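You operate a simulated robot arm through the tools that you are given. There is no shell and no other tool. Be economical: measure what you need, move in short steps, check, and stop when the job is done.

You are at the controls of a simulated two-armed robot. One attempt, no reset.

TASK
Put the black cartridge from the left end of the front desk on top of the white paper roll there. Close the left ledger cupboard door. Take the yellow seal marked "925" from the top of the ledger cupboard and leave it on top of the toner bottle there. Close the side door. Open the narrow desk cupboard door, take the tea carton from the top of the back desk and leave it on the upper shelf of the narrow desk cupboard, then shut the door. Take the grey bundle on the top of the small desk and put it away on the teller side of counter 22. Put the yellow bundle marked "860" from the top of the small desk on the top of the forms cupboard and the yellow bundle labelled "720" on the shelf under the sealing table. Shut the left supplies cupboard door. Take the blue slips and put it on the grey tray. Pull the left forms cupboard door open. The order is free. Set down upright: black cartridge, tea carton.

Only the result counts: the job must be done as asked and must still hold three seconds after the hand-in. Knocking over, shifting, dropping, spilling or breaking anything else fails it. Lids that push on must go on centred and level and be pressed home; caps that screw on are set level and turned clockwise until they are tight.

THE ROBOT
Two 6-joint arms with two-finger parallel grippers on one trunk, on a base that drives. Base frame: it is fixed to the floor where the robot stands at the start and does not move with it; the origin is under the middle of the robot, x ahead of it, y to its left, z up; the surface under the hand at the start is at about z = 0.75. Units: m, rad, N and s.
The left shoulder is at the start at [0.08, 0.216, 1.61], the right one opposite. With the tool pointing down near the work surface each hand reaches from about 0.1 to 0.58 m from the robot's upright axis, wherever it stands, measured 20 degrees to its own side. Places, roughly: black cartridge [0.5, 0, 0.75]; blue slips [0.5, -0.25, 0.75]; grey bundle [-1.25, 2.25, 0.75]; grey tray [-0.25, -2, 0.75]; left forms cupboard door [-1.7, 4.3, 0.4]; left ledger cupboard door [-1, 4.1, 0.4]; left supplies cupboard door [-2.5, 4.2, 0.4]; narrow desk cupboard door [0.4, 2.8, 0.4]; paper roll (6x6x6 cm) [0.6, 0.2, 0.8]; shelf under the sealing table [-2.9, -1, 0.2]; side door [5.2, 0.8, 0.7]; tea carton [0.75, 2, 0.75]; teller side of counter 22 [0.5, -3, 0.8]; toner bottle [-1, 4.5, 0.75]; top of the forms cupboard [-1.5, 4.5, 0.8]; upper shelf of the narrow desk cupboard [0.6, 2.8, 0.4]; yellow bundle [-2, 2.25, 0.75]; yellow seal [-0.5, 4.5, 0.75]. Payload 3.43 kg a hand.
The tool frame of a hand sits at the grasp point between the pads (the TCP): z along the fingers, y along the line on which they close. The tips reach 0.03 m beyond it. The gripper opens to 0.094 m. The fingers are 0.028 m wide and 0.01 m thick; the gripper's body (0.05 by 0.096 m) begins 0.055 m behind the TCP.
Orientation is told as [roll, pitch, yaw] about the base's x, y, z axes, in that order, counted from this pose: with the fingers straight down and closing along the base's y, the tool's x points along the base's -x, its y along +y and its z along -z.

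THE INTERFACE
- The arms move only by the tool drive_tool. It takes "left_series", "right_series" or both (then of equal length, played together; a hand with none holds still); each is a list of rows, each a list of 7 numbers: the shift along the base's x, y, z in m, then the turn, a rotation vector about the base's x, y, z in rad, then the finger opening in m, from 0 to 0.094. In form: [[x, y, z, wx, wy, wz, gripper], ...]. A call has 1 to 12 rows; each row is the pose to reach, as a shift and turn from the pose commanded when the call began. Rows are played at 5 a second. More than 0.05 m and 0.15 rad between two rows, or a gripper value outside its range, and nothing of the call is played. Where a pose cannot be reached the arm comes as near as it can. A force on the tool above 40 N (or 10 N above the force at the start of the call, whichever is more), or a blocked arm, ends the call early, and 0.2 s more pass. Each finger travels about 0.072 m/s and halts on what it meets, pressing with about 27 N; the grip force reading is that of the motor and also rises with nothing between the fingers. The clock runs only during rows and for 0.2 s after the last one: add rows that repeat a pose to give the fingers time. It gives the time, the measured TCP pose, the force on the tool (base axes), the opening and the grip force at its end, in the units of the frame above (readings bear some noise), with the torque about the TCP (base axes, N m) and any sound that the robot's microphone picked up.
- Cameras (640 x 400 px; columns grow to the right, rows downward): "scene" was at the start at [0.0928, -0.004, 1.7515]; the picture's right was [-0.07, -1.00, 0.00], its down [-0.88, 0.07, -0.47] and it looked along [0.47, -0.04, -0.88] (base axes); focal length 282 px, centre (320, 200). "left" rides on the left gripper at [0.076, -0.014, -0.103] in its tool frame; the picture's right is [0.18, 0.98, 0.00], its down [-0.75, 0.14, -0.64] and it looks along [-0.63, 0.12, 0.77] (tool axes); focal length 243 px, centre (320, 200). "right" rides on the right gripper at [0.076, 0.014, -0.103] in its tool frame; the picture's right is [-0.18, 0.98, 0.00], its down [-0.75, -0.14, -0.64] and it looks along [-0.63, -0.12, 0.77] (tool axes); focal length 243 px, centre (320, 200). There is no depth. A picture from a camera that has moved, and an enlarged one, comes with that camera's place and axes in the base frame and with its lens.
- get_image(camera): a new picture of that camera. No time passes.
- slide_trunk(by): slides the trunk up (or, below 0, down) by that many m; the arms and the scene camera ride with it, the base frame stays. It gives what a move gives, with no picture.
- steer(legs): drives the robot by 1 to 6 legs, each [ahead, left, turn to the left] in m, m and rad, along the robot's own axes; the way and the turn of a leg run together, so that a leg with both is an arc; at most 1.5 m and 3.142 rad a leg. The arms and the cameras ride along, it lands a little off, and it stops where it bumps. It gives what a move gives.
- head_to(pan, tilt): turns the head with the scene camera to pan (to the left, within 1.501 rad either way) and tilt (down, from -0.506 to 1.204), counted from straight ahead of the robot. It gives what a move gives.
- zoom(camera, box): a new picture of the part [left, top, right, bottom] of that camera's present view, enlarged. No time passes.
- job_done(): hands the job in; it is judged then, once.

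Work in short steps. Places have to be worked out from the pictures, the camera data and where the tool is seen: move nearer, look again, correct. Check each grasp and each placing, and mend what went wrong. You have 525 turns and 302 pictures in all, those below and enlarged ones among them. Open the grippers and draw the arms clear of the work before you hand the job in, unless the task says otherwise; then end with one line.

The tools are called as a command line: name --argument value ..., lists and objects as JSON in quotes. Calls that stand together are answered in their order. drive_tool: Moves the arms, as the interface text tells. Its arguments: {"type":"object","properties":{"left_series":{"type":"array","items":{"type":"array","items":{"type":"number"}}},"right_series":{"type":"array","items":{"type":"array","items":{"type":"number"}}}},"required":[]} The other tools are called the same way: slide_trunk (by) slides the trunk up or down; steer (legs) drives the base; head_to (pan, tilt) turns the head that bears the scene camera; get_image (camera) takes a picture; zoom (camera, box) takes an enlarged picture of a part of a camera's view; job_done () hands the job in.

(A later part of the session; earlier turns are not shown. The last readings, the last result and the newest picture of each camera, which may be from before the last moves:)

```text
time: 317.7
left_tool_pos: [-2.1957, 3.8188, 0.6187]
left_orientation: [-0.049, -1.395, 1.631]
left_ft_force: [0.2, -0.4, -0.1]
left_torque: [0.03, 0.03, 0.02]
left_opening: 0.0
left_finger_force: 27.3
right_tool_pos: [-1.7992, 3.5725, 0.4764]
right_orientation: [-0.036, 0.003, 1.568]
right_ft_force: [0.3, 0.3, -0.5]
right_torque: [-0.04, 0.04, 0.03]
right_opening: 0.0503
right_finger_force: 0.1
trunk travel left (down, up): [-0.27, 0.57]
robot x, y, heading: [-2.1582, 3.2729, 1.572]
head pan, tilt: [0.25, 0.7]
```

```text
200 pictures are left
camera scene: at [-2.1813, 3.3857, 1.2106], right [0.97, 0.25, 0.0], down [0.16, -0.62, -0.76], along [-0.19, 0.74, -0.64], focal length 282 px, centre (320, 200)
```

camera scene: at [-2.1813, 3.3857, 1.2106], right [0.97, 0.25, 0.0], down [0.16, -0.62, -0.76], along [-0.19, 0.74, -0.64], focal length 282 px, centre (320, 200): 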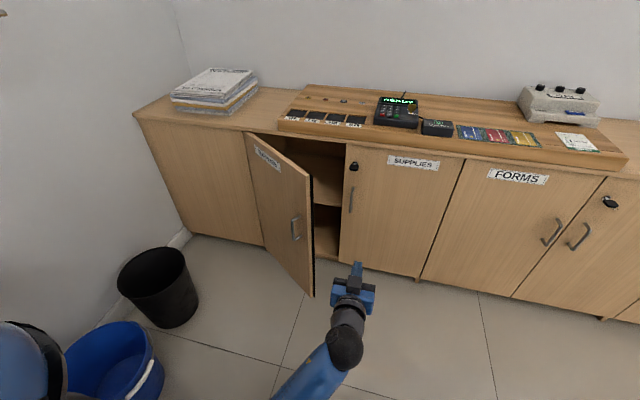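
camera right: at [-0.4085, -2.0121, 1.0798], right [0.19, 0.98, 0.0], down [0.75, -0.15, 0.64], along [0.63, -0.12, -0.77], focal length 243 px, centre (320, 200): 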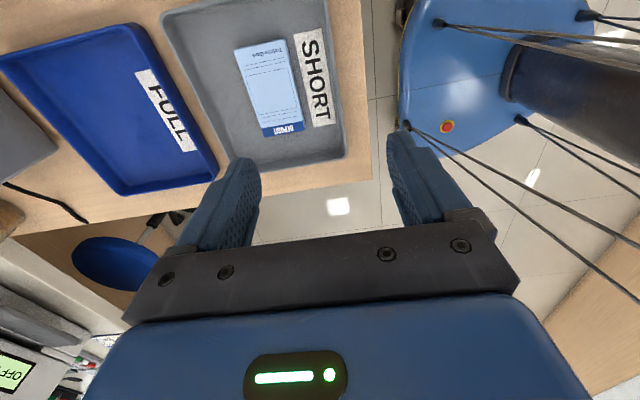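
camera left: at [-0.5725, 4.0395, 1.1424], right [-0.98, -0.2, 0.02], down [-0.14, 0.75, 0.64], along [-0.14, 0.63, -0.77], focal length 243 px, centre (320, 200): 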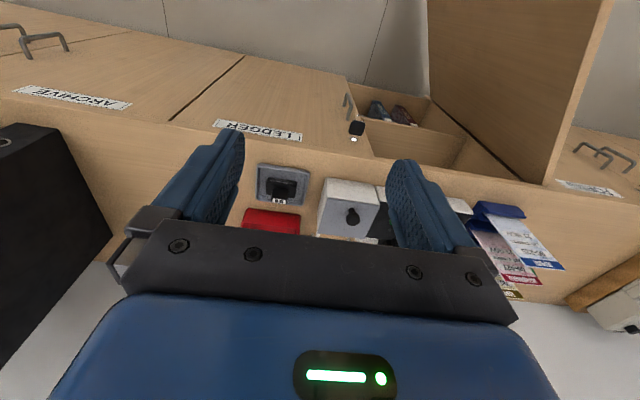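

Supplies door: hinge (−2.69, 4.26), free edge (−2.38, 4.05). I move the left hand 0.25 m left by arm, then drive forward to push.

drive_tool --left_series '[[-0.05, 0, 0, 0, 0, 0, 0], [-0.1, 0, 0, 0, 0, 0, 0], [-0.15, 0, 0, 0, 0, 0, 0], [-0.2, 0, 0, 0, 0, 0, 0], [-0.25, 0, 0, 0, 0, 0, 0]]'

steer --legs '[[0.36, 0, 0]]'

get_image --camera "scene"

```text
time: 318.9
left_tool_pos: [-2.4484, 3.8192, 0.6193]
left_orientation: [-0.046, -1.396, 1.631]
left_ft_force: [0.2, 0.2, 0.3]
left_torque: [0.02, -0.04, -0.02]
left_opening: 0.0001
left_finger_force: 27.2
right_tool_pos: [-1.8003, 3.5739, 0.477]
right_orientation: [-0.037, 0.004, 1.569]
right_ft_force: [0.6, -0.6, 0.7]
right_torque: [0.02, 0.01, -0.01]
right_opening: 0.0497
right_finger_force: 0.1
trunk travel left (down, up): [-0.27, 0.57]
robot x, y, heading: [-2.158, 3.2722, 1.573]
head pan, tilt: [0.25, 0.7]
```

```text
time: 321.3
left_tool_pos: [-2.446, 4.1846, 0.6183]
left_orientation: [-0.05, -1.396, 1.63]
left_ft_force: [0.7, 0.6, 0.1]
left_torque: [0.0, -0.01, 0.02]
left_opening: 0.0003
left_finger_force: 27.1
right_tool_pos: [-1.7993, 3.9373, 0.4767]
right_orientation: [-0.038, 0.003, 1.567]
right_ft_force: [-0.4, 0.2, 0.0]
right_torque: [-0.01, -0.01, -0.02]
right_opening: 0.05
right_finger_force: 0.1
trunk travel left (down, up): [-0.27, 0.57]
robot x, y, heading: [-2.1613, 3.6354, 1.572]
head pan, tilt: [0.25, 0.7]
```

```text
199 pictures are left
camera scene: at [-2.1821, 3.7498, 1.2105], right [0.97, 0.25, 0.0], down [0.16, -0.62, -0.76], along [-0.19, 0.74, -0.64], focal length 282 px, centre (320, 200)
```

scene: 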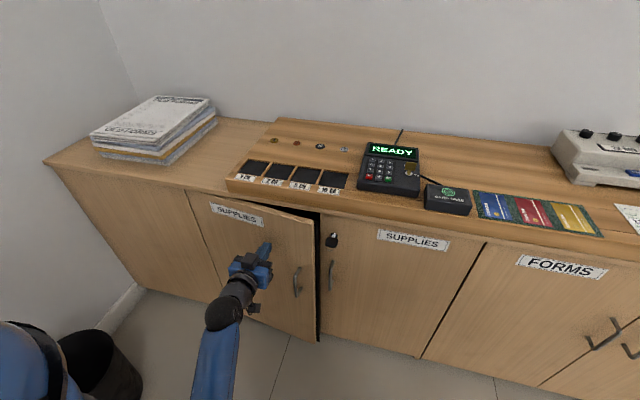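

Closing. I press on with the arm until firm.

drive_tool --left_series '[[0.01, 0.01, 0, 0, 0, 0, 0], [0.015, 0.02, 0, 0, 0, 0, 0], [0.02, 0.03, 0, 0, 0, 0, 0], [0.02, 0.04, 0, 0, 0, 0, 0], [0.02, 0.05, 0, 0, 0, 0, 0], [0.02, 0.06, 0, 0, 0, 0, 0]]'

get_image --camera "scene"

```text
time: 322.5
left_tool_pos: [-2.4269, 4.227, 0.6184]
left_orientation: [-0.055, -1.392, 1.636]
left_ft_force: [4.6, -19.8, 3.9]
left_torque: [0.28, 0.04, -0.19]
left_opening: 0.0002
left_finger_force: 27.1
right_tool_pos: [-1.8006, 3.9368, 0.4771]
right_orientation: [-0.037, 0.0, 1.569]
right_ft_force: [0.2, 0.3, -0.1]
right_torque: [-0.02, -0.01, 0.0]
right_opening: 0.0501
right_finger_force: 0.1
trunk travel left (down, up): [-0.27, 0.57]
robot x, y, heading: [-2.1605, 3.6337, 1.574]
head pan, tilt: [0.25, 0.7]
stopped in row 6 (left hand): the force on the tool passed its limit at 44 N (the readings are from after the stop); the commanded pose is now the measured one
```

```text
198 pictures are left
camera scene: at [-2.182, 3.7474, 1.2107], right [0.97, 0.25, 0.0], down [0.16, -0.62, -0.77], along [-0.19, 0.74, -0.64], focal length 282 px, centre (320, 200)
```

scene: 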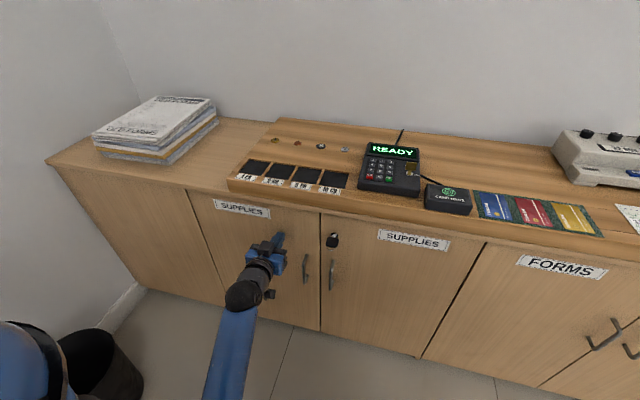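

Supplies door closed. Next the left forms door: handle ≈(−1.563, 4.23, .51). I back off, go right 0.87 m, and look.

steer --legs '[[-0.3, 0, 0], [0, -0.865, 0]]'

drive_tool --left_series '[[0, 0, -0.04, 0, 0, 0, 0.04], [0, 0, -0.08, 0, 0, 0, 0.07], [0, 0, -0.11, 0, 0, 0, 0.07]]'

get_image --camera "scene"

get_image --camera "left"

```text
time: 328.7
left_tool_pos: [-1.5724, 3.9288, 0.6171]
left_orientation: [-0.05, -1.391, 1.635]
left_ft_force: [0.0, -1.0, -0.5]
left_torque: [-0.01, -0.01, 0.02]
left_opening: 0.0
left_finger_force: 27.2
right_tool_pos: [-0.9454, 3.6339, 0.4773]
right_orientation: [-0.036, 0.004, 1.568]
right_ft_force: [0.1, 0.2, -1.1]
right_torque: [0.04, -0.01, 0.02]
right_opening: 0.0503
right_finger_force: 0.1
trunk travel left (down, up): [-0.27, 0.57]
robot x, y, heading: [-1.307, 3.3345, 1.576]
head pan, tilt: [0.25, 0.7]
```

```text
time: 329.5
left_tool_pos: [-1.5724, 3.9283, 0.5065]
left_orientation: [-0.052, -1.39, 1.636]
left_ft_force: [-0.7, -0.3, 0.1]
left_torque: [-0.01, 0.03, 0.05]
left_opening: 0.0702
left_finger_force: 0.0
right_tool_pos: [-0.9466, 3.6343, 0.4763]
right_orientation: [-0.037, 0.004, 1.569]
right_ft_force: [0.0, 0.2, 0.1]
right_torque: [0.0, -0.02, 0.0]
right_opening: 0.05
right_finger_force: 0.1
trunk travel left (down, up): [-0.27, 0.57]
robot x, y, heading: [-1.3044, 3.3369, 1.574]
head pan, tilt: [0.25, 0.7]
```

```text
197 pictures are left
camera scene: at [-1.3275, 3.4476, 1.2106], right [0.97, 0.25, 0.0], down [0.16, -0.62, -0.76], along [-0.19, 0.74, -0.64], focal length 282 px, centre (320, 200)
```

scene: 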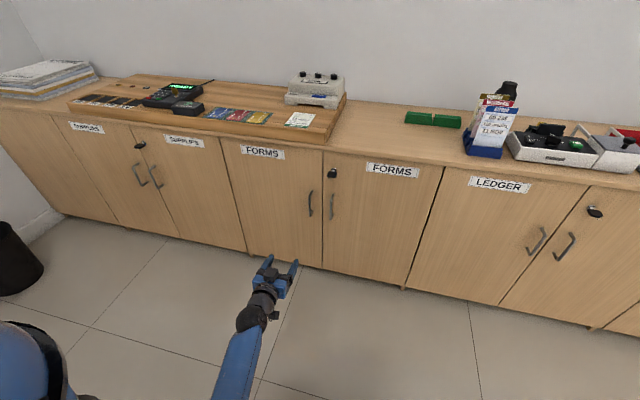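

```text
196 pictures are left
camera left: at [-1.5553, 3.814, 0.4506], right [-0.98, -0.05, -0.19], down [-0.14, -0.5, 0.85], along [-0.13, 0.86, 0.48], focal length 243 px, centre (320, 200)
```

left: 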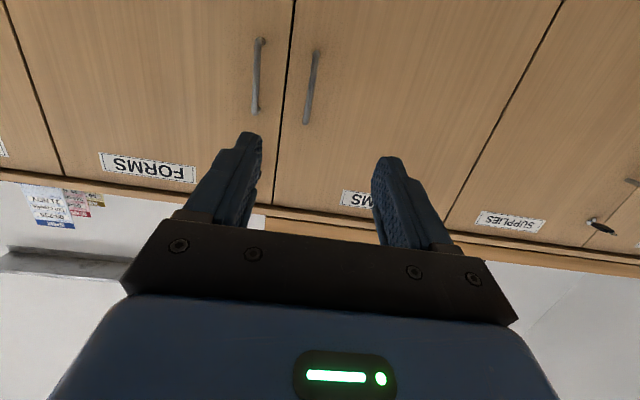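

Handle bar at x≈−1.567, z .44–.54. I drive 0.2 m forward, then approach with the arm.

steer --legs '[[0.2, 0, 0]]'

drive_tool --left_series '[[0.004, 0.03, -0.01, 0, 0, 0, 0.07], [0.004, 0.05, -0.015, 0, 0, 0, 0.07], [0.004, 0.06, -0.015, 0, 0, 0, 0.07]]'

get_image --camera "left"

```text
time: 331.1
left_tool_pos: [-1.5727, 4.1294, 0.5066]
left_orientation: [-0.053, -1.388, 1.636]
left_ft_force: [0.3, 0.4, 0.3]
left_torque: [-0.02, 0.01, 0.01]
left_opening: 0.0697
left_finger_force: 0.2
right_tool_pos: [-0.9477, 3.8367, 0.4757]
right_orientation: [-0.037, 0.004, 1.572]
right_ft_force: [1.0, 0.5, 0.5]
right_torque: [0.01, 0.01, 0.01]
right_opening: 0.05
right_finger_force: 0.0
trunk travel left (down, up): [-0.27, 0.57]
robot x, y, heading: [-1.3073, 3.5332, 1.574]
head pan, tilt: [0.25, 0.7]
```

```text
time: 331.9
left_tool_pos: [-1.5703, 4.1895, 0.4915]
left_orientation: [-0.052, -1.391, 1.639]
left_ft_force: [-0.1, 0.7, 0.3]
left_torque: [0.01, -0.01, 0.03]
left_opening: 0.0697
left_finger_force: 0.1
right_tool_pos: [-0.948, 3.8359, 0.4774]
right_orientation: [-0.037, 0.004, 1.57]
right_ft_force: [-0.5, 0.6, -0.1]
right_torque: [0.01, -0.01, 0.02]
right_opening: 0.05
right_finger_force: 0.0
trunk travel left (down, up): [-0.27, 0.57]
robot x, y, heading: [-1.3058, 3.5391, 1.576]
head pan, tilt: [0.25, 0.7]
```

```text
195 pictures are left
camera left: at [-1.5531, 4.0747, 0.4357], right [-0.98, -0.05, -0.19], down [-0.14, -0.5, 0.85], along [-0.14, 0.87, 0.48], focal length 243 px, centre (320, 200)
```

left: 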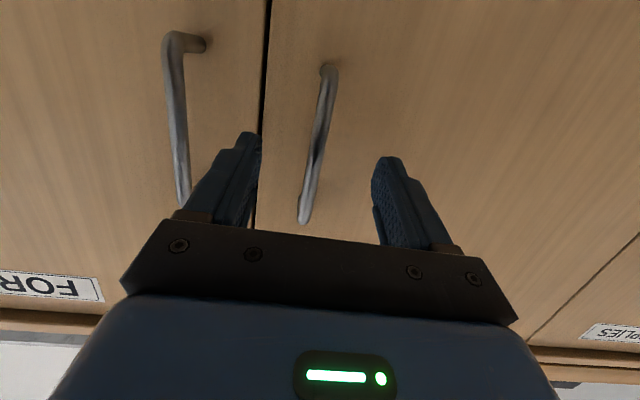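

Bar lies between the fingers. I advance 3 cm and close.

drive_tool --left_series '[[0.001, 0.015, 0, 0, 0, 0, 0.07], [0.001, 0.028, 0, 0, 0, 0, 0.07], [0.001, 0.03, 0, 0, 0, 0, 0.04], [0.001, 0.03, 0, 0, 0, 0, 0.0], [0.001, 0.03, 0, 0, 0, 0, 0.0]]'

```text
time: 333.1
left_tool_pos: [-1.5682, 4.2187, 0.4922]
left_orientation: [-0.051, -1.391, 1.631]
left_ft_force: [5.6, -0.5, 0.4]
left_torque: [-0.04, 0.04, -0.01]
left_opening: 0.0135
left_finger_force: 44.5
right_tool_pos: [-0.9469, 3.835, 0.476]
right_orientation: [-0.037, 0.003, 1.571]
right_ft_force: [-0.4, -0.4, 0.1]
right_torque: [0.03, -0.03, 0.02]
right_opening: 0.0502
right_finger_force: 0.1
trunk travel left (down, up): [-0.27, 0.57]
robot x, y, heading: [-1.3058, 3.5316, 1.577]
head pan, tilt: [0.25, 0.7]
```

Gripped (13 mm bar). I pull along the arc to ~0.55 rad.

drive_tool --left_series '[[-0.003, -0.017, 0, 0, 0, -0.05, 0], [-0.0063, -0.034, 0, 0, 0, -0.1, 0], [-0.0108, -0.0506, 0, 0, 0, -0.15, 0], [-0.0159, -0.067, 0, 0, 0, -0.2, 0], [-0.022, -0.083, 0, 0, 0, -0.25, 0], [-0.0289, -0.099, 0, 0, 0, -0.3, 0], [-0.0366, -0.1145, 0, 0, 0, -0.35, 0], [-0.0449, -0.1296, 0, 0, 0, -0.4, 0], [-0.054, -0.144, 0, 0, 0, -0.45, 0], [-0.064, -0.1584, 0, 0, 0, -0.5, 0], [-0.0745, -0.172, 0, 0, 0, -0.55, 0]]'

get_image --camera "scene"

```text
time: 335.5
left_tool_pos: [-1.6418, 4.044, 0.4927]
left_orientation: [-0.053, -1.387, 1.084]
left_ft_force: [23.8, -18.7, -2.0]
left_torque: [0.29, 0.19, -0.05]
left_opening: 0.0132
left_finger_force: 45.0
right_tool_pos: [-0.9476, 3.8359, 0.4762]
right_orientation: [-0.035, 0.001, 1.571]
right_ft_force: [0.4, 0.1, -0.7]
right_torque: [0.02, -0.03, 0.04]
right_opening: 0.0501
right_finger_force: 0.1
trunk travel left (down, up): [-0.27, 0.57]
robot x, y, heading: [-1.3068, 3.5366, 1.575]
head pan, tilt: [0.25, 0.7]
```

```text
194 pictures are left
camera scene: at [-1.3267, 3.6461, 1.2107], right [0.97, 0.25, 0.0], down [0.16, -0.62, -0.77], along [-0.19, 0.74, -0.64], focal length 282 px, centre (320, 200)
```

scene: 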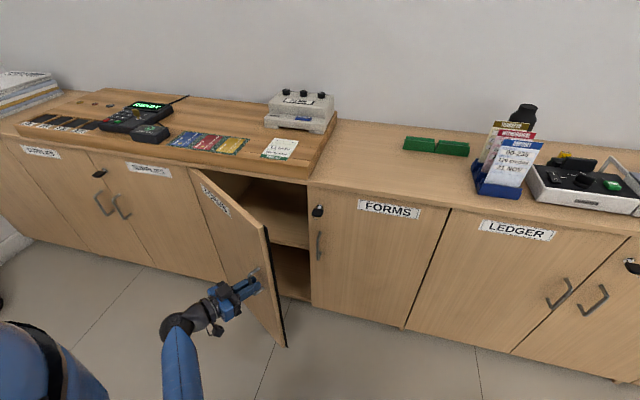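

Opening well. I continue the arc to about 0.9 rad.

drive_tool --left_series '[[-0.011, -0.013, 0, 0, 0, -0.05, 0], [-0.023, -0.0255, 0, 0, 0, -0.1, 0], [-0.0355, -0.0375, 0, 0, 0, -0.15, 0], [-0.0485, -0.0487, 0, 0, 0, -0.2, 0], [-0.062, -0.0593, 0, 0, 0, -0.25, 0], [-0.0764, -0.0693, 0, 0, 0, -0.3, 0], [-0.091, -0.0785, 0, 0, 0, -0.35, 0]]'

get_image --camera "scene"

```text
time: 336.4
left_tool_pos: [-1.6828, 4.0028, 0.4919]
left_orientation: [-0.059, -1.395, 0.915]
left_ft_force: [6.3, -6.7, 6.8]
left_torque: [0.42, -0.21, -0.06]
left_opening: 0.0132
left_finger_force: 44.6
right_tool_pos: [-0.9492, 3.8363, 0.477]
right_orientation: [-0.037, 0.0, 1.57]
right_ft_force: [0.9, -0.8, 0.0]
right_torque: [0.02, -0.03, 0.01]
right_opening: 0.0501
right_finger_force: 0.0
trunk travel left (down, up): [-0.27, 0.57]
robot x, y, heading: [-1.3069, 3.5371, 1.577]
head pan, tilt: [0.25, 0.7]
stopped in row 4 (left hand): the force on the tool passed its limit at 45 N (the readings are from after the stop); the commanded pose is now the measured one
```

```text
193 pictures are left
camera scene: at [-1.3277, 3.6462, 1.2109], right [0.97, 0.25, 0.0], down [0.16, -0.62, -0.77], along [-0.19, 0.74, -0.64], focal length 282 px, centre (320, 200)
```

scene: 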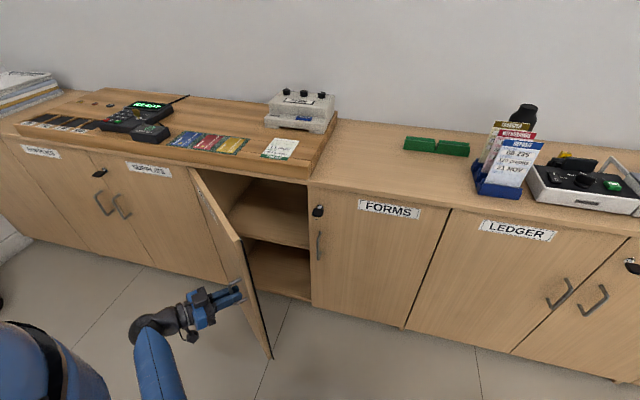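

Force relaxed after the stop. I continue the arc from here.

drive_tool --left_series '[[-0.0133, -0.011, 0, 0, 0, -0.05, 0], [-0.0271, -0.0214, 0, 0, 0, -0.1, 0], [-0.0414, -0.031, 0, 0, 0, -0.15, 0], [-0.0562, -0.0399, 0, 0, 0, -0.2, 0], [-0.0713, -0.048, 0, 0, 0, -0.25, 0], [-0.087, -0.0554, 0, 0, 0, -0.3, 0]]'

get_image --camera "scene"

```text
time: 337.8
left_tool_pos: [-1.7621, 3.9479, 0.4914]
left_orientation: [-0.048, -1.394, 0.622]
left_ft_force: [5.9, -10.7, 10.4]
left_torque: [1.24, 0.59, -0.2]
left_opening: 0.0098
left_finger_force: 43.3
left hand out of reach, approached as far as the arm can: row 6
right_tool_pos: [-0.9484, 3.8356, 0.4766]
right_orientation: [-0.036, 0.001, 1.572]
right_ft_force: [-0.5, -0.7, 0.4]
right_torque: [-0.01, 0.01, 0.0]
right_opening: 0.0501
right_finger_force: 0.0
trunk travel left (down, up): [-0.27, 0.57]
robot x, y, heading: [-1.3088, 3.5311, 1.578]
head pan, tilt: [0.25, 0.7]
stopped in row 6 (left hand): the force on the tool passed its limit at 55 N (the readings are from after the stop); the commanded pose is now the measured one
```

```text
192 pictures are left
camera scene: at [-1.3273, 3.6455, 1.2108], right [0.97, 0.25, 0.0], down [0.16, -0.62, -0.77], along [-0.2, 0.74, -0.64], focal length 282 px, centre (320, 200)
```

scene: 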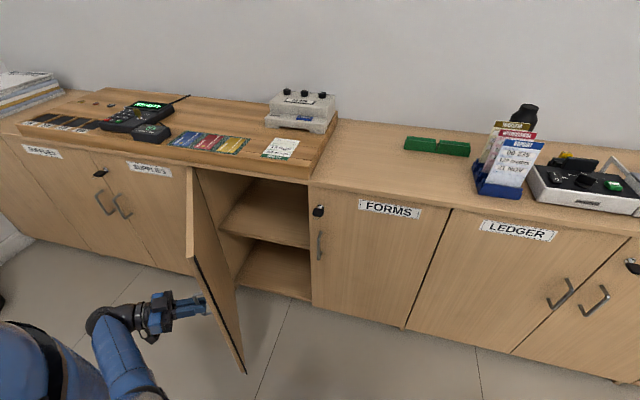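

Door ~60° open. I release, draw off by rotating left, and then sweep it wider from inside with the right hand as before.

drive_tool --left_series '[[0, 0, 0, 0, 0, 0, 0.04], [0, 0, 0, 0, 0, 0, 0.08], [0, 0, 0, 0, 0, 0, 0.09]]'

steer --legs '[[0, 0, 0.25], [0.08, 0.04, 0], [0, 0, 0.6]]'

drive_tool --right_series '[[-0.01, 0.03, 0, 0, 0, 0, 0.03], [-0.02, 0.06, 0, 0, 0, 0, 0.01], [-0.03, 0.09, 0, 0, 0, 0, 0], [-0.035, 0.1, 0, 0, 0, 0, 0]]'

head_to --pan -0.5 --tilt 0.8

get_image --camera "scene"

```text
time: 338.6
left_tool_pos: [-1.7628, 3.9492, 0.4893]
left_orientation: [-0.084, -1.394, 0.663]
left_ft_force: [-0.9, -0.4, 0.3]
left_torque: [-0.01, 0.03, 0.04]
left_opening: 0.0898
left_finger_force: 0.1
right_tool_pos: [-0.9478, 3.8361, 0.4773]
right_orientation: [-0.036, 0.004, 1.572]
right_ft_force: [0.6, -0.3, 0.7]
right_torque: [0.0, 0.0, 0.01]
right_opening: 0.05
right_finger_force: 0.1
trunk travel left (down, up): [-0.27, 0.57]
robot x, y, heading: [-1.3074, 3.5335, 1.579]
head pan, tilt: [0.25, 0.7]
```

```text
time: 342.2
left_tool_pos: [-1.9788, 3.5306, 0.4885]
left_orientation: [-0.086, -1.393, 1.516]
left_ft_force: [0.3, 0.7, -0.1]
left_torque: [-0.01, -0.02, 0.03]
left_opening: 0.0901
left_finger_force: 0.1
right_tool_pos: [-1.3573, 4.0692, 0.4774]
right_orientation: [-0.036, 0.004, 2.426]
right_ft_force: [-0.3, 0.3, 0.1]
right_torque: [0.0, -0.01, -0.04]
right_opening: 0.0497
right_finger_force: 0.0
trunk travel left (down, up): [-0.27, 0.57]
robot x, y, heading: [-1.3651, 3.6032, 2.432]
head pan, tilt: [0.25, 0.7]
```

```text
time: 343.2
left_tool_pos: [-1.977, 3.5307, 0.4902]
left_orientation: [-0.086, -1.394, 1.516]
left_ft_force: [0.4, 0.4, 0.7]
left_torque: [-0.01, 0.0, -0.03]
left_opening: 0.0901
left_finger_force: 0.1
right_tool_pos: [-1.3928, 4.1698, 0.4775]
right_orientation: [-0.035, 0.002, 2.427]
right_ft_force: [-0.7, -0.4, 0.3]
right_torque: [-0.01, 0.0, -0.02]
right_opening: 0.0003
right_finger_force: 27.1
trunk travel left (down, up): [-0.27, 0.57]
robot x, y, heading: [-1.3657, 3.603, 2.431]
head pan, tilt: [0.25, 0.7]
```

```text
time: 344.3
left_tool_pos: [-1.9784, 3.5306, 0.49]
left_orientation: [-0.086, -1.392, 1.516]
left_ft_force: [0.1, -0.3, 1.2]
left_torque: [0.04, 0.0, 0.02]
left_opening: 0.0899
left_finger_force: 0.0
right_tool_pos: [-1.3936, 4.1698, 0.478]
right_orientation: [-0.035, 0.004, 2.428]
right_ft_force: [0.2, 0.0, 0.2]
right_torque: [0.01, 0.0, -0.01]
right_opening: 0.0
right_finger_force: 27.2
trunk travel left (down, up): [-0.27, 0.57]
robot x, y, heading: [-1.3663, 3.6022, 2.433]
head pan, tilt: [-0.499, 0.799]
```

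```text
191 pictures are left
camera scene: at [-1.4176, 3.6978, 1.2023], right [0.94, 0.35, 0.0], down [0.25, -0.67, -0.7], along [-0.25, 0.65, -0.72], focal length 282 px, centre (320, 200)
```

scene: 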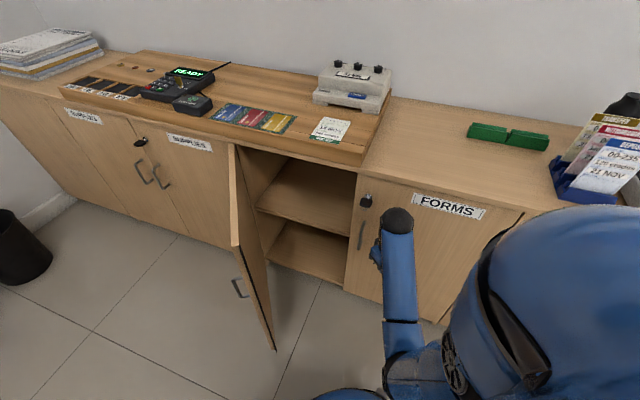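

The right hand is near the right-forms handle, so I pull it back 3 cm, rotate left 0.5, then translate west to push the door from inside.

drive_tool --right_series '[[0.0, -0.03, 0, 0, 0, 0, 0]]'

steer --legs '[[0, 0, 0.5]]'

head_to --pan -0.9 --tilt 0.8

get_image --camera "scene"

```text
time: 344.7
left_tool_pos: [-1.9766, 3.5302, 0.4899]
left_orientation: [-0.084, -1.393, 1.514]
left_ft_force: [-0.1, -0.4, 0.1]
left_torque: [0.0, -0.04, -0.03]
left_opening: 0.0898
left_finger_force: 0.1
right_tool_pos: [-1.3939, 4.1399, 0.4771]
right_orientation: [-0.038, 0.002, 2.425]
right_ft_force: [-0.3, -0.6, 0.8]
right_torque: [-0.02, -0.02, -0.01]
right_opening: 0.0
right_finger_force: 26.5
trunk travel left (down, up): [-0.27, 0.57]
robot x, y, heading: [-1.3653, 3.6041, 2.434]
head pan, tilt: [-0.499, 0.799]
```

```text
time: 346.5
left_tool_pos: [-1.8691, 3.2454, 0.4893]
left_orientation: [-0.088, -1.392, 2.015]
left_ft_force: [0.6, 0.3, -0.1]
left_torque: [0.0, 0.01, 0.02]
left_opening: 0.0897
left_finger_force: 0.1
right_tool_pos: [-1.6473, 4.0595, 0.4777]
right_orientation: [-0.037, 0.001, 2.927]
right_ft_force: [-0.1, 0.2, 0.0]
right_torque: [-0.01, 0.03, 0.0]
right_opening: 0.0001
right_finger_force: 27.4
trunk travel left (down, up): [-0.27, 0.57]
robot x, y, heading: [-1.3689, 3.6014, 2.936]
head pan, tilt: [-0.499, 0.799]
```

```text
time: 347.4
left_tool_pos: [-1.8688, 3.2467, 0.4891]
left_orientation: [-0.086, -1.393, 2.015]
left_ft_force: [-0.5, 0.4, 0.0]
left_torque: [-0.01, -0.02, -0.02]
left_opening: 0.0901
left_finger_force: 0.1
right_tool_pos: [-1.6472, 4.0602, 0.4785]
right_orientation: [-0.038, 0.002, 2.927]
right_ft_force: [0.1, -0.4, -0.2]
right_torque: [0.01, 0.02, 0.02]
right_opening: 0.0
right_finger_force: 26.8
trunk travel left (down, up): [-0.27, 0.57]
robot x, y, heading: [-1.3607, 3.601, 2.929]
head pan, tilt: [-0.901, 0.799]
```

```text
190 pictures are left
camera scene: at [-1.4315, 3.6812, 1.2023], right [0.9, 0.45, 0.0], down [0.32, -0.64, -0.7], along [-0.31, 0.62, -0.72], focal length 282 px, centre (320, 200)
```

scene: 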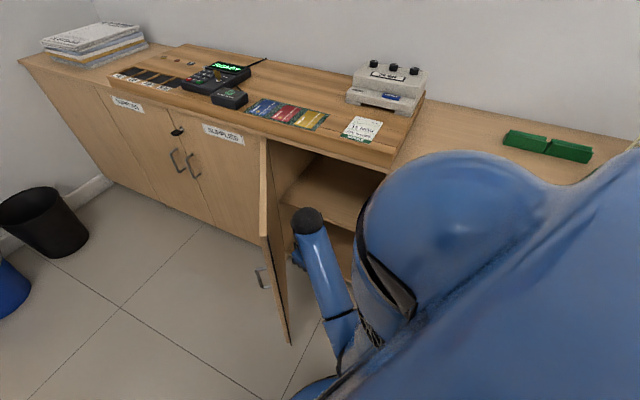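

Right hand sits inside the door. I translate west ~0.22 m to push it further open.

steer --legs '[[0.215, 0.046, 0]]'

get_image --camera "scene"

```text
time: 349.1
left_tool_pos: [-2.0829, 3.2468, 0.4894]
left_orientation: [-0.084, -1.393, 2.012]
left_ft_force: [-0.6, -0.2, -0.2]
left_torque: [-0.01, -0.02, 0.03]
left_opening: 0.0899
left_finger_force: 0.0
right_tool_pos: [-1.856, 4.0597, 0.4781]
right_orientation: [-0.036, 0.012, 2.921]
right_ft_force: [2.8, -1.4, 0.8]
right_torque: [0.07, 0.33, 0.05]
right_opening: 0.0
right_finger_force: 26.9
trunk travel left (down, up): [-0.27, 0.57]
robot x, y, heading: [-1.5771, 3.6008, 2.93]
head pan, tilt: [-0.901, 0.799]
stopped in leg 1: the force on the tool passed its limit at 60 N (the readings are from after the stop); the commanded pose is now the measured one
```

```text
189 pictures are left
camera scene: at [-1.6448, 3.6814, 1.2024], right [0.9, 0.44, 0.0], down [0.32, -0.64, -0.7], along [-0.31, 0.63, -0.72], focal length 282 px, centre (320, 200)
```

scene: 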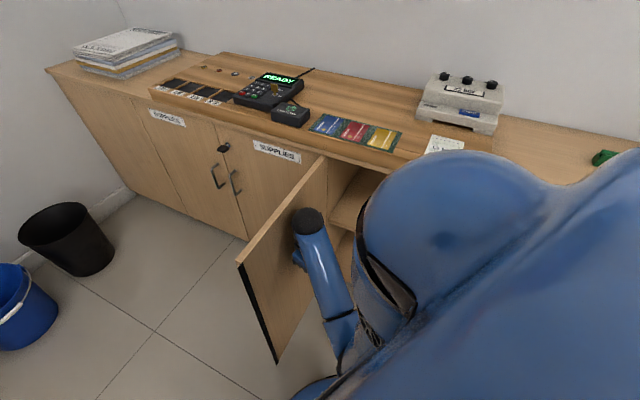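

Door open ~95°, at its stop. I retreat east, raise the trunk fully, and turn to face north.

steer --legs '[[-0.35, -0.076, 0]]'

slide_trunk --by 0.4

slide_trunk --by 0.17

steer --legs '[[0, 0, -1.359]]'

head_to --pan 0.1 --tilt 0.8

get_image --camera "scene"

```text
time: 351.4
left_tool_pos: [-1.723, 3.246, 0.4901]
left_orientation: [-0.082, -1.392, 2.01]
left_ft_force: [0.1, 0.3, -0.3]
left_torque: [-0.02, 0.01, -0.02]
left_opening: 0.0899
left_finger_force: 0.0
right_tool_pos: [-1.4981, 4.0612, 0.4774]
right_orientation: [-0.036, 0.009, 2.923]
right_ft_force: [0.2, 0.1, 0.1]
right_torque: [0.0, 0.0, -0.02]
right_opening: 0.0001
right_finger_force: 26.4
trunk travel left (down, up): [-0.27, 0.57]
robot x, y, heading: [-1.2199, 3.6028, 2.925]
head pan, tilt: [-0.901, 0.799]
```

```text
time: 355.2
left_tool_pos: [-1.7236, 3.2471, 0.8882]
left_orientation: [-0.086, -1.393, 2.015]
left_ft_force: [0.6, -0.5, -1.2]
left_torque: [0.01, 0.0, 0.0]
left_opening: 0.0897
left_finger_force: 0.0
right_tool_pos: [-1.4988, 4.059, 0.8775]
right_orientation: [-0.036, 0.01, 2.924]
right_ft_force: [-0.5, -0.3, 0.5]
right_torque: [-0.01, 0.01, -0.03]
right_opening: 0.0
right_finger_force: 27.1
trunk travel left (down, up): [-0.67, 0.17]
robot x, y, heading: [-1.2196, 3.6012, 2.934]
head pan, tilt: [-0.901, 0.799]
```

```text
time: 357.2
left_tool_pos: [-1.7234, 3.2475, 1.0599]
left_orientation: [-0.087, -1.393, 2.014]
left_ft_force: [-0.2, -0.3, -0.3]
left_torque: [0.01, -0.04, -0.01]
left_opening: 0.09
left_finger_force: 0.0
right_tool_pos: [-1.4976, 4.0601, 1.0474]
right_orientation: [-0.037, 0.01, 2.921]
right_ft_force: [-1.1, -0.6, 1.2]
right_torque: [-0.02, -0.06, -0.01]
right_opening: 0.0
right_finger_force: 27.4
trunk travel left (down, up): [-0.84, 0.0]
robot x, y, heading: [-1.217, 3.6013, 2.93]
head pan, tilt: [-0.901, 0.799]
```

```text
time: 360.9
left_tool_pos: [-1.6694, 4.0243, 1.0587]
left_orientation: [-0.085, -1.392, 0.646]
left_ft_force: [-0.5, -0.4, 0.0]
left_torque: [-0.03, 0.02, -0.02]
left_opening: 0.0899
left_finger_force: 0.1
right_tool_pos: [-0.8286, 3.9696, 1.0476]
right_orientation: [-0.037, 0.011, 1.557]
right_ft_force: [-0.3, 0.1, 0.0]
right_torque: [-0.02, 0.0, -0.01]
right_opening: 0.0001
right_finger_force: 26.9
trunk travel left (down, up): [-0.84, 0.0]
robot x, y, heading: [-1.2214, 3.602, 1.564]
head pan, tilt: [-0.901, 0.799]
```

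```text
time: 362.2
left_tool_pos: [-1.6702, 4.0243, 1.0586]
left_orientation: [-0.085, -1.393, 0.647]
left_ft_force: [0.2, 0.5, 0.2]
left_torque: [-0.02, -0.02, 0.01]
left_opening: 0.09
left_finger_force: 0.0
right_tool_pos: [-0.828, 3.9689, 1.0474]
right_orientation: [-0.038, 0.011, 1.555]
right_ft_force: [0.7, 0.7, -0.3]
right_torque: [0.0, -0.02, -0.02]
right_opening: 0.0
right_finger_force: 26.8
trunk travel left (down, up): [-0.84, 0.0]
robot x, y, heading: [-1.2163, 3.6043, 1.562]
head pan, tilt: [0.099, 0.799]
```

```text
188 pictures are left
camera scene: at [-1.2281, 3.7143, 1.7723], right [1.0, 0.09, 0.0], down [0.07, -0.71, -0.7], along [-0.06, 0.69, -0.72], focal length 282 px, centre (320, 200)
```

scene: 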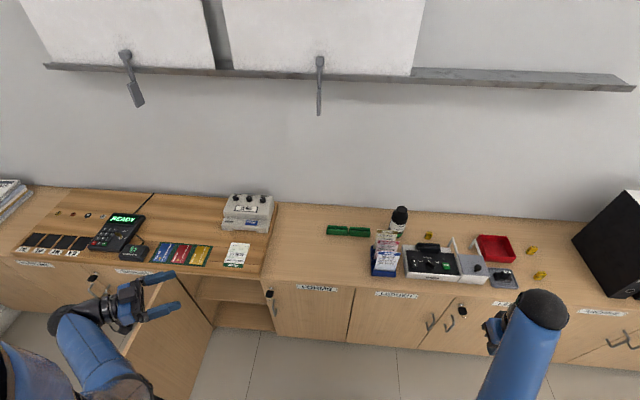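

I retract the left hand and close it, then position the robot for the seal: (−1.07, 3.9), trunk slightly lower for reach.

drive_tool --left_series '[[0.03, -0.03, 0, 0, 0, 0, 0.05], [0.06, -0.06, 0, 0, 0, 0, 0.02], [0.09, -0.09, 0, 0, 0, 0, 0.0], [0.12, -0.12, 0, 0, 0, 0, 0.0]]' --right_series '[[0, 0, 0, 0, 0, 0.0, 0.02], [0, 0, 0, 0, 0, 0.0, 0.04], [0, 0, 0, 0, 0, 0.0, 0.05], [0, 0, 0, 0, 0, 0.0, 0.06]]'

steer --legs '[[0.29, -0.14, 0]]'

slide_trunk --by -0.1

get_image --camera "right"

get_image --camera "scene"

```text
time: 363.2
left_tool_pos: [-1.5219, 3.9483, 1.0492]
left_orientation: [-0.071, -1.39, 0.638]
left_ft_force: [-0.7, 0.3, 0.0]
left_torque: [0.0, -0.01, 0.04]
left_opening: 0.0002
left_finger_force: 26.8
left hand out of reach, approached as far as the arm can: row 1, 2, 3, 4
right_tool_pos: [-0.8279, 3.968, 1.0467]
right_orientation: [-0.034, 0.011, 1.556]
right_ft_force: [-0.1, 0.8, -0.4]
right_torque: [0.02, -0.02, -0.04]
right_opening: 0.06
right_finger_force: 0.0
trunk travel left (down, up): [-0.84, 0.0]
robot x, y, heading: [-1.2191, 3.6036, 1.563]
head pan, tilt: [0.099, 0.799]
```

```text
time: 365.3
left_tool_pos: [-1.3844, 4.2357, 1.0485]
left_orientation: [-0.075, -1.396, 0.64]
left_ft_force: [0.0, -0.3, 0.0]
left_torque: [-0.02, -0.01, 0.03]
left_opening: 0.0
left_finger_force: 26.4
right_tool_pos: [-0.6888, 4.2546, 1.0485]
right_orientation: [-0.035, 0.01, 1.557]
right_ft_force: [0.2, -0.6, 0.2]
right_torque: [0.02, -0.01, 0.03]
right_opening: 0.0601
right_finger_force: 0.1
trunk travel left (down, up): [-0.84, 0.0]
robot x, y, heading: [-1.0804, 3.8904, 1.569]
head pan, tilt: [0.099, 0.799]
```

```text
time: 366.7
left_tool_pos: [-1.3844, 4.2378, 0.9479]
left_orientation: [-0.08, -1.394, 0.646]
left_ft_force: [0.0, 0.8, -1.0]
left_torque: [0.01, 0.0, 0.0]
left_opening: 0.0
left_finger_force: 27.0
right_tool_pos: [-0.6887, 4.2571, 0.948]
right_orientation: [-0.037, 0.01, 1.556]
right_ft_force: [0.7, -0.4, 1.0]
right_torque: [0.04, 0.0, 0.0]
right_opening: 0.0599
right_finger_force: 0.1
trunk travel left (down, up): [-0.74, 0.1]
robot x, y, heading: [-1.0792, 3.8919, 1.57]
head pan, tilt: [0.099, 0.799]
```

```text
187 pictures are left
camera right: at [-0.7058, 4.1823, 1.0498], right [-0.98, 0.2, -0.04], down [0.13, 0.76, 0.64], along [0.15, 0.62, -0.77], focal length 243 px, centre (320, 200)
```

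right: 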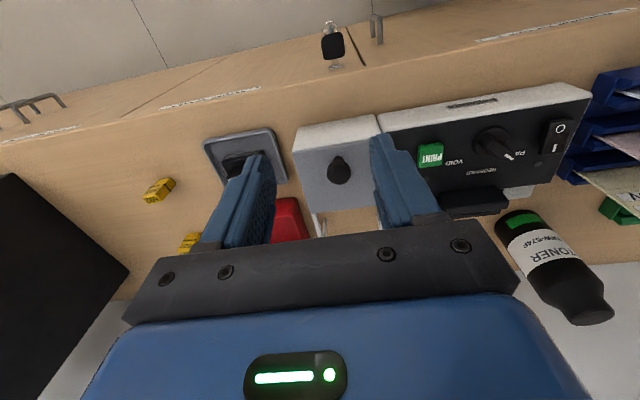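

```text
186 pictures are left
camera scene: at [-1.0879, 4.0019, 1.6724], right [1.0, 0.09, 0.0], down [0.07, -0.71, -0.7], along [-0.07, 0.69, -0.72], focal length 282 px, centre (320, 200)
```

scene: 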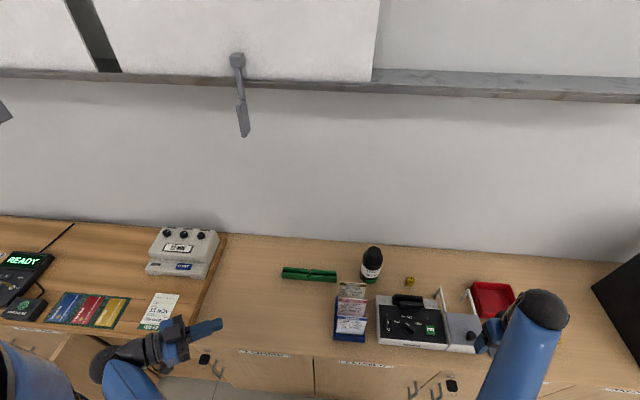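

zoom --camera "scene" --box '[340, 235, 452, 305]'

```text
5.71 times, centred on (396, 270) of scene
camera zoom: at [-1.0879, 4.0019, 1.6724], right [1.0, 0.09, 0.0], down [0.07, -0.71, -0.7], along [-0.07, 0.69, -0.72], focal length 1611 px, centre (-114, -200)
```

zoom: 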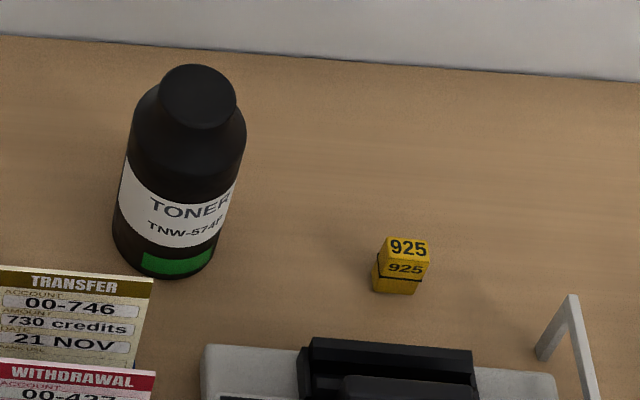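

Seal 925 at ≈(−.822, 4.506), top z≈.787; cap top centre ≈(−.965, 4.52, .912). I move the right hand above the seal.

drive_tool --right_series '[[-0.022, 0.0415, 0, 0, 0, 0, 0.06], [-0.044, 0.083, 0, 0, 0, 0, 0.06], [-0.066, 0.1245, 0, 0, 0, 0, 0.06], [-0.088, 0.166, 0, 0, 0, 0, 0.06], [-0.11, 0.2075, 0, 0, 0, 0, 0.06], [-0.133, 0.249, 0, 0, 0, 0.014, 0.06], [-0.133, 0.249, -0.03, 0, 0, 0.014, 0.06], [-0.133, 0.249, -0.05, 0, 0, 0.014, 0.06]]'

get_image --camera "right"

zoom --camera "scene" --box '[340, 220, 500, 320]'

```text
time: 368.5
left_tool_pos: [-1.3828, 4.2358, 0.9471]
left_orientation: [-0.08, -1.391, 0.643]
left_ft_force: [-0.3, 0.2, 0.3]
left_torque: [0.02, 0.0, -0.01]
left_opening: 0.0
left_finger_force: 27.1
right_tool_pos: [-0.821, 4.5057, 0.8974]
right_orientation: [-0.036, 0.009, 1.569]
right_ft_force: [-0.4, -0.2, 0.2]
right_torque: [0.0, 0.0, 0.01]
right_opening: 0.0599
right_finger_force: 0.1
trunk travel left (down, up): [-0.74, 0.1]
robot x, y, heading: [-1.0814, 3.8923, 1.568]
head pan, tilt: [0.099, 0.799]
```

```text
184 pictures are left
camera right: at [-0.8374, 4.4306, 0.9995], right [-0.98, 0.18, -0.04], down [0.12, 0.76, 0.64], along [0.15, 0.62, -0.77], focal length 243 px, centre (320, 200)
```

right: 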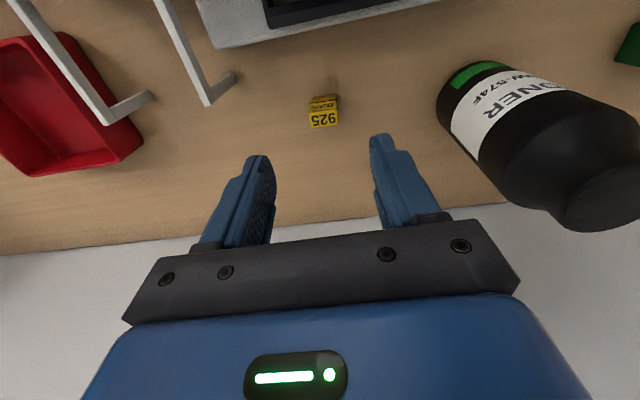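

```text
4.00 times, centred on (420, 270) of scene
camera zoom: at [-1.0872, 4.0021, 1.6724], right [1.0, 0.09, 0.0], down [0.07, -0.71, -0.7], along [-0.07, 0.69, -0.72], focal length 1128 px, centre (-80, -80)
```

zoom: 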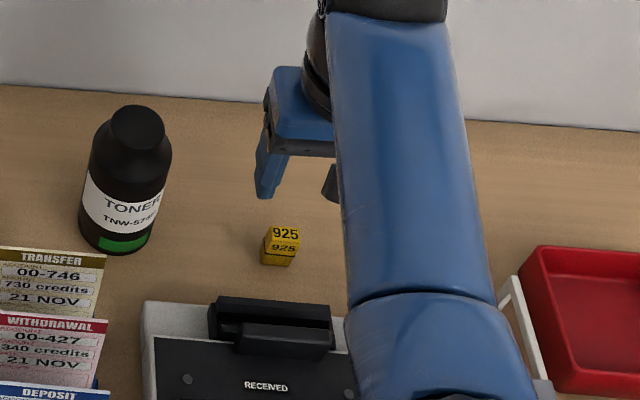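

Seal at ≈(−.818, 4.509). I level the hand and descend around it.

drive_tool --right_series '[[0.003, 0.003, -0.03, 0, 0.036, 0, 0.06], [0.003, 0.003, -0.06, 0, 0.036, 0, 0.06], [0.003, 0.003, -0.09, 0, 0.036, 0, 0.06], [0.003, 0.003, -0.109, 0, 0.036, 0, 0.06], [0.003, 0.003, -0.109, 0, 0.036, 0, 0.06]]'

zoom --camera "right" --box '[200, 60, 440, 240]'

```text
time: 369.7
left_tool_pos: [-1.3846, 4.2373, 0.9483]
left_orientation: [-0.08, -1.392, 0.648]
left_ft_force: [0.5, 0.6, 0.0]
left_torque: [-0.01, 0.02, -0.01]
left_opening: 0.0001
left_finger_force: 27.1
right_tool_pos: [-0.8187, 4.5086, 0.7888]
right_orientation: [-0.002, 0.01, 1.571]
right_ft_force: [-0.3, -0.2, 0.4]
right_torque: [-0.01, 0.01, 0.03]
right_opening: 0.0599
right_finger_force: 0.0
trunk travel left (down, up): [-0.74, 0.1]
robot x, y, heading: [-1.081, 3.8897, 1.565]
head pan, tilt: [0.099, 0.799]
```

```text
2.22 times, centred on (320, 150) of right
camera zoom: at [-0.8316, 4.4337, 0.8909], right [-0.98, 0.18, 0.0], down [0.14, 0.76, 0.63], along [0.12, 0.62, -0.77], focal length 539 px, centre (320, 311)
```

zoom: 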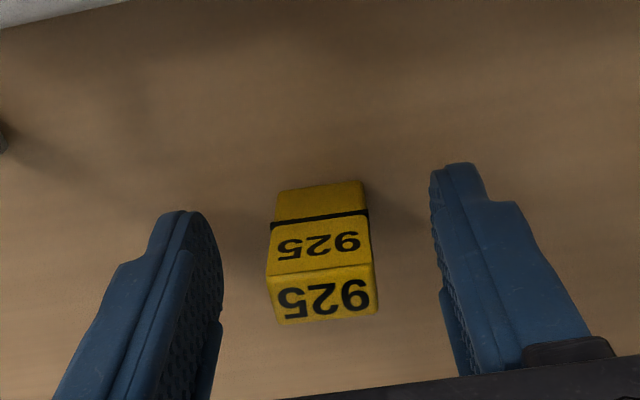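

Seal is centred between the pads. I close and lift.

drive_tool --right_series '[[0, 0, 0, 0, 0, 0, 0.04], [0, 0, 0, 0, 0, 0, 0.02], [0, 0, 0, 0, 0, 0, 0.01], [0, 0, 0, 0, 0, 0, 0.01], [0, 0, 0.03, 0, 0, 0, 0.01], [0, 0, 0.08, 0, 0, 0, 0.01], [0, 0, 0.13, 0, 0, 0, 0.01], [0, 0, 0.18, 0, 0, 0, 0.01], [0, 0, 0.2, 0, 0, 0, 0.01]]'

get_image --camera "right"

```text
time: 371.7
left_tool_pos: [-1.3831, 4.2381, 0.9472]
left_orientation: [-0.081, -1.393, 0.648]
left_ft_force: [0.7, 0.2, -0.1]
left_torque: [-0.01, 0.01, 0.0]
left_opening: 0.0
left_finger_force: 26.8
right_tool_pos: [-0.8175, 4.51, 0.9891]
right_orientation: [0.001, 0.01, 1.569]
right_ft_force: [-0.1, -0.1, -0.3]
right_torque: [0.01, -0.01, 0.01]
right_opening: 0.0239
right_finger_force: 26.9
trunk travel left (down, up): [-0.74, 0.1]
robot x, y, heading: [-1.0822, 3.8915, 1.569]
head pan, tilt: [0.099, 0.799]
```

```text
181 pictures are left
camera right: at [-0.8305, 4.4348, 1.0914], right [-0.98, 0.18, 0.0], down [0.14, 0.76, 0.63], along [0.12, 0.62, -0.77], focal length 243 px, centre (320, 200)
```

right: 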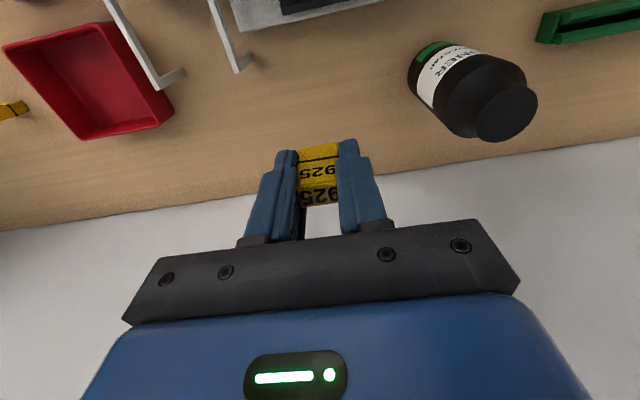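

Seal held. Cap centre seems (−.958, 4.523). I move over it and check.

drive_tool --right_series '[[-0.035, 0.003, 0.01, 0, 0, 0, 0.01], [-0.07, 0.006, 0.01, 0, 0, 0, 0.01], [-0.105, 0.009, 0.01, 0, 0, 0, 0.01], [-0.141, 0.013, 0.01, 0, 0, 0, 0.01], [-0.141, 0.013, 0.01, 0, 0, 0, 0.01]]'

get_image --camera "right"

zoom --camera "scene" --box '[300, 200, 460, 300]'

```text
time: 372.9
left_tool_pos: [-1.3835, 4.2378, 0.9471]
left_orientation: [-0.082, -1.393, 0.648]
left_ft_force: [0.1, -1.0, -1.0]
left_torque: [0.03, -0.04, 0.03]
left_opening: 0.0
left_finger_force: 27.2
right_tool_pos: [-0.9593, 4.5238, 0.9967]
right_orientation: [0.001, 0.013, 1.571]
right_ft_force: [0.8, 0.0, -0.2]
right_torque: [0.04, 0.03, 0.01]
right_opening: 0.0237
right_finger_force: 26.5
trunk travel left (down, up): [-0.74, 0.1]
robot x, y, heading: [-1.0802, 3.8904, 1.566]
head pan, tilt: [0.099, 0.799]
```

```text
180 pictures are left
camera right: at [-0.9718, 4.4475, 1.1003], right [-0.98, 0.18, 0.0], down [0.14, 0.76, 0.63], along [0.12, 0.62, -0.77], focal length 243 px, centre (320, 200)
```

right: 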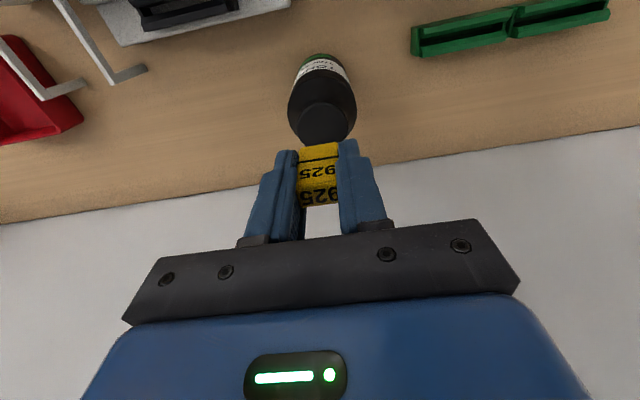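

```text
4.00 times, centred on (380, 250) of scene
camera zoom: at [-1.0877, 4.0024, 1.6723], right [1.0, 0.09, 0.0], down [0.07, -0.71, -0.7], along [-0.07, 0.69, -0.72], focal length 1128 px, centre (80, 0)
```

zoom: 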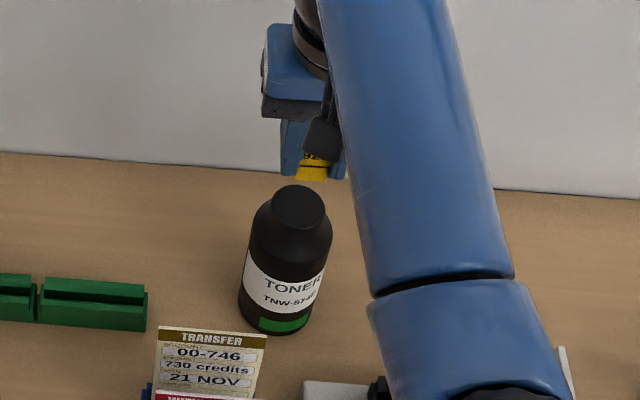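

Cap at (−.962, 4.521), seal nearly over it. I adjust 3 mm and lower near contact.

drive_tool --right_series '[[-0.003, -0.002, -0.015, 0, 0, 0, 0.01], [-0.003, -0.002, -0.03, 0, 0, 0, 0.01], [-0.003, -0.002, -0.038, 0, 0, 0, 0.01], [-0.003, -0.002, -0.038, 0, 0, 0, 0.01]]'

zoom --camera "scene" --box '[330, 220, 410, 270]'

zoom --camera "right" --box '[240, 60, 400, 220]'

```text
time: 373.9
left_tool_pos: [-1.383, 4.2373, 0.9479]
left_orientation: [-0.082, -1.393, 0.648]
left_ft_force: [-0.8, 0.4, 0.3]
left_torque: [0.01, -0.01, 0.02]
left_opening: 0.0
left_finger_force: 26.3
right_tool_pos: [-0.9621, 4.5211, 0.96]
right_orientation: [-0.001, 0.011, 1.573]
right_ft_force: [-0.8, 0.7, -0.5]
right_torque: [-0.01, 0.03, -0.03]
right_opening: 0.0238
right_finger_force: 27.5
trunk travel left (down, up): [-0.74, 0.1]
robot x, y, heading: [-1.08, 3.892, 1.564]
head pan, tilt: [0.099, 0.799]
```

```text
8.00 times, centred on (370, 245) of scene
camera zoom: at [-1.088, 4.0024, 1.6723], right [1.0, 0.09, 0.0], down [0.07, -0.71, -0.7], along [-0.07, 0.69, -0.72], focal length 2256 px, centre (-80, -160)
```

zoom: 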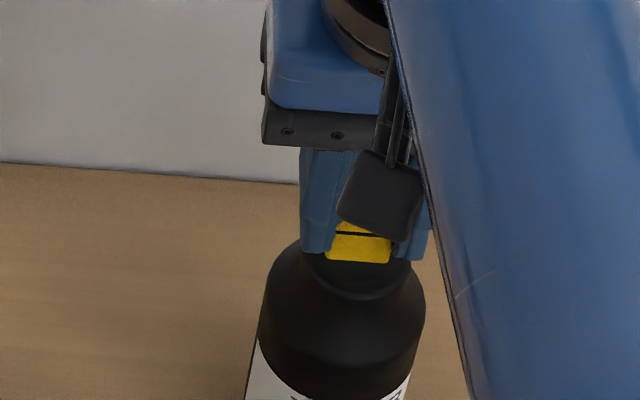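

```text
2.50 times, centred on (320, 140) of right
camera zoom: at [-0.9752, 4.4456, 1.0624], right [-0.98, 0.18, 0.0], down [0.14, 0.76, 0.63], along [0.12, 0.62, -0.77], focal length 606 px, centre (320, 350)
```

zoom: 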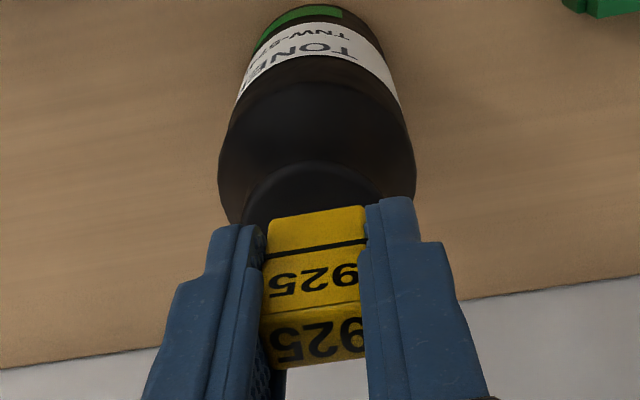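

Aligned, just above the cap. I lower in millimetre steps to contact.

drive_tool --right_series '[[0, 0, -0.003, 0, 0, 0, 0.01], [0, 0, -0.005, 0, 0, 0, 0.01], [0, 0, -0.007, 0, 0, 0, 0.01], [0, 0, -0.007, 0, 0, 0, 0.01]]'

```text
time: 374.9
left_tool_pos: [-1.3826, 4.2373, 0.947]
left_orientation: [-0.081, -1.392, 0.648]
left_ft_force: [-1.1, -0.4, -0.6]
left_torque: [0.02, 0.0, 0.01]
left_opening: 0.0001
left_finger_force: 27.4
right_tool_pos: [-0.9615, 4.5206, 0.9536]
right_orientation: [0.0, 0.012, 1.572]
right_ft_force: [0.2, 0.0, -0.1]
right_torque: [0.03, 0.02, 0.03]
right_opening: 0.0239
right_finger_force: 27.4
trunk travel left (down, up): [-0.74, 0.1]
robot x, y, heading: [-1.0806, 3.8905, 1.564]
head pan, tilt: [0.099, 0.799]
```

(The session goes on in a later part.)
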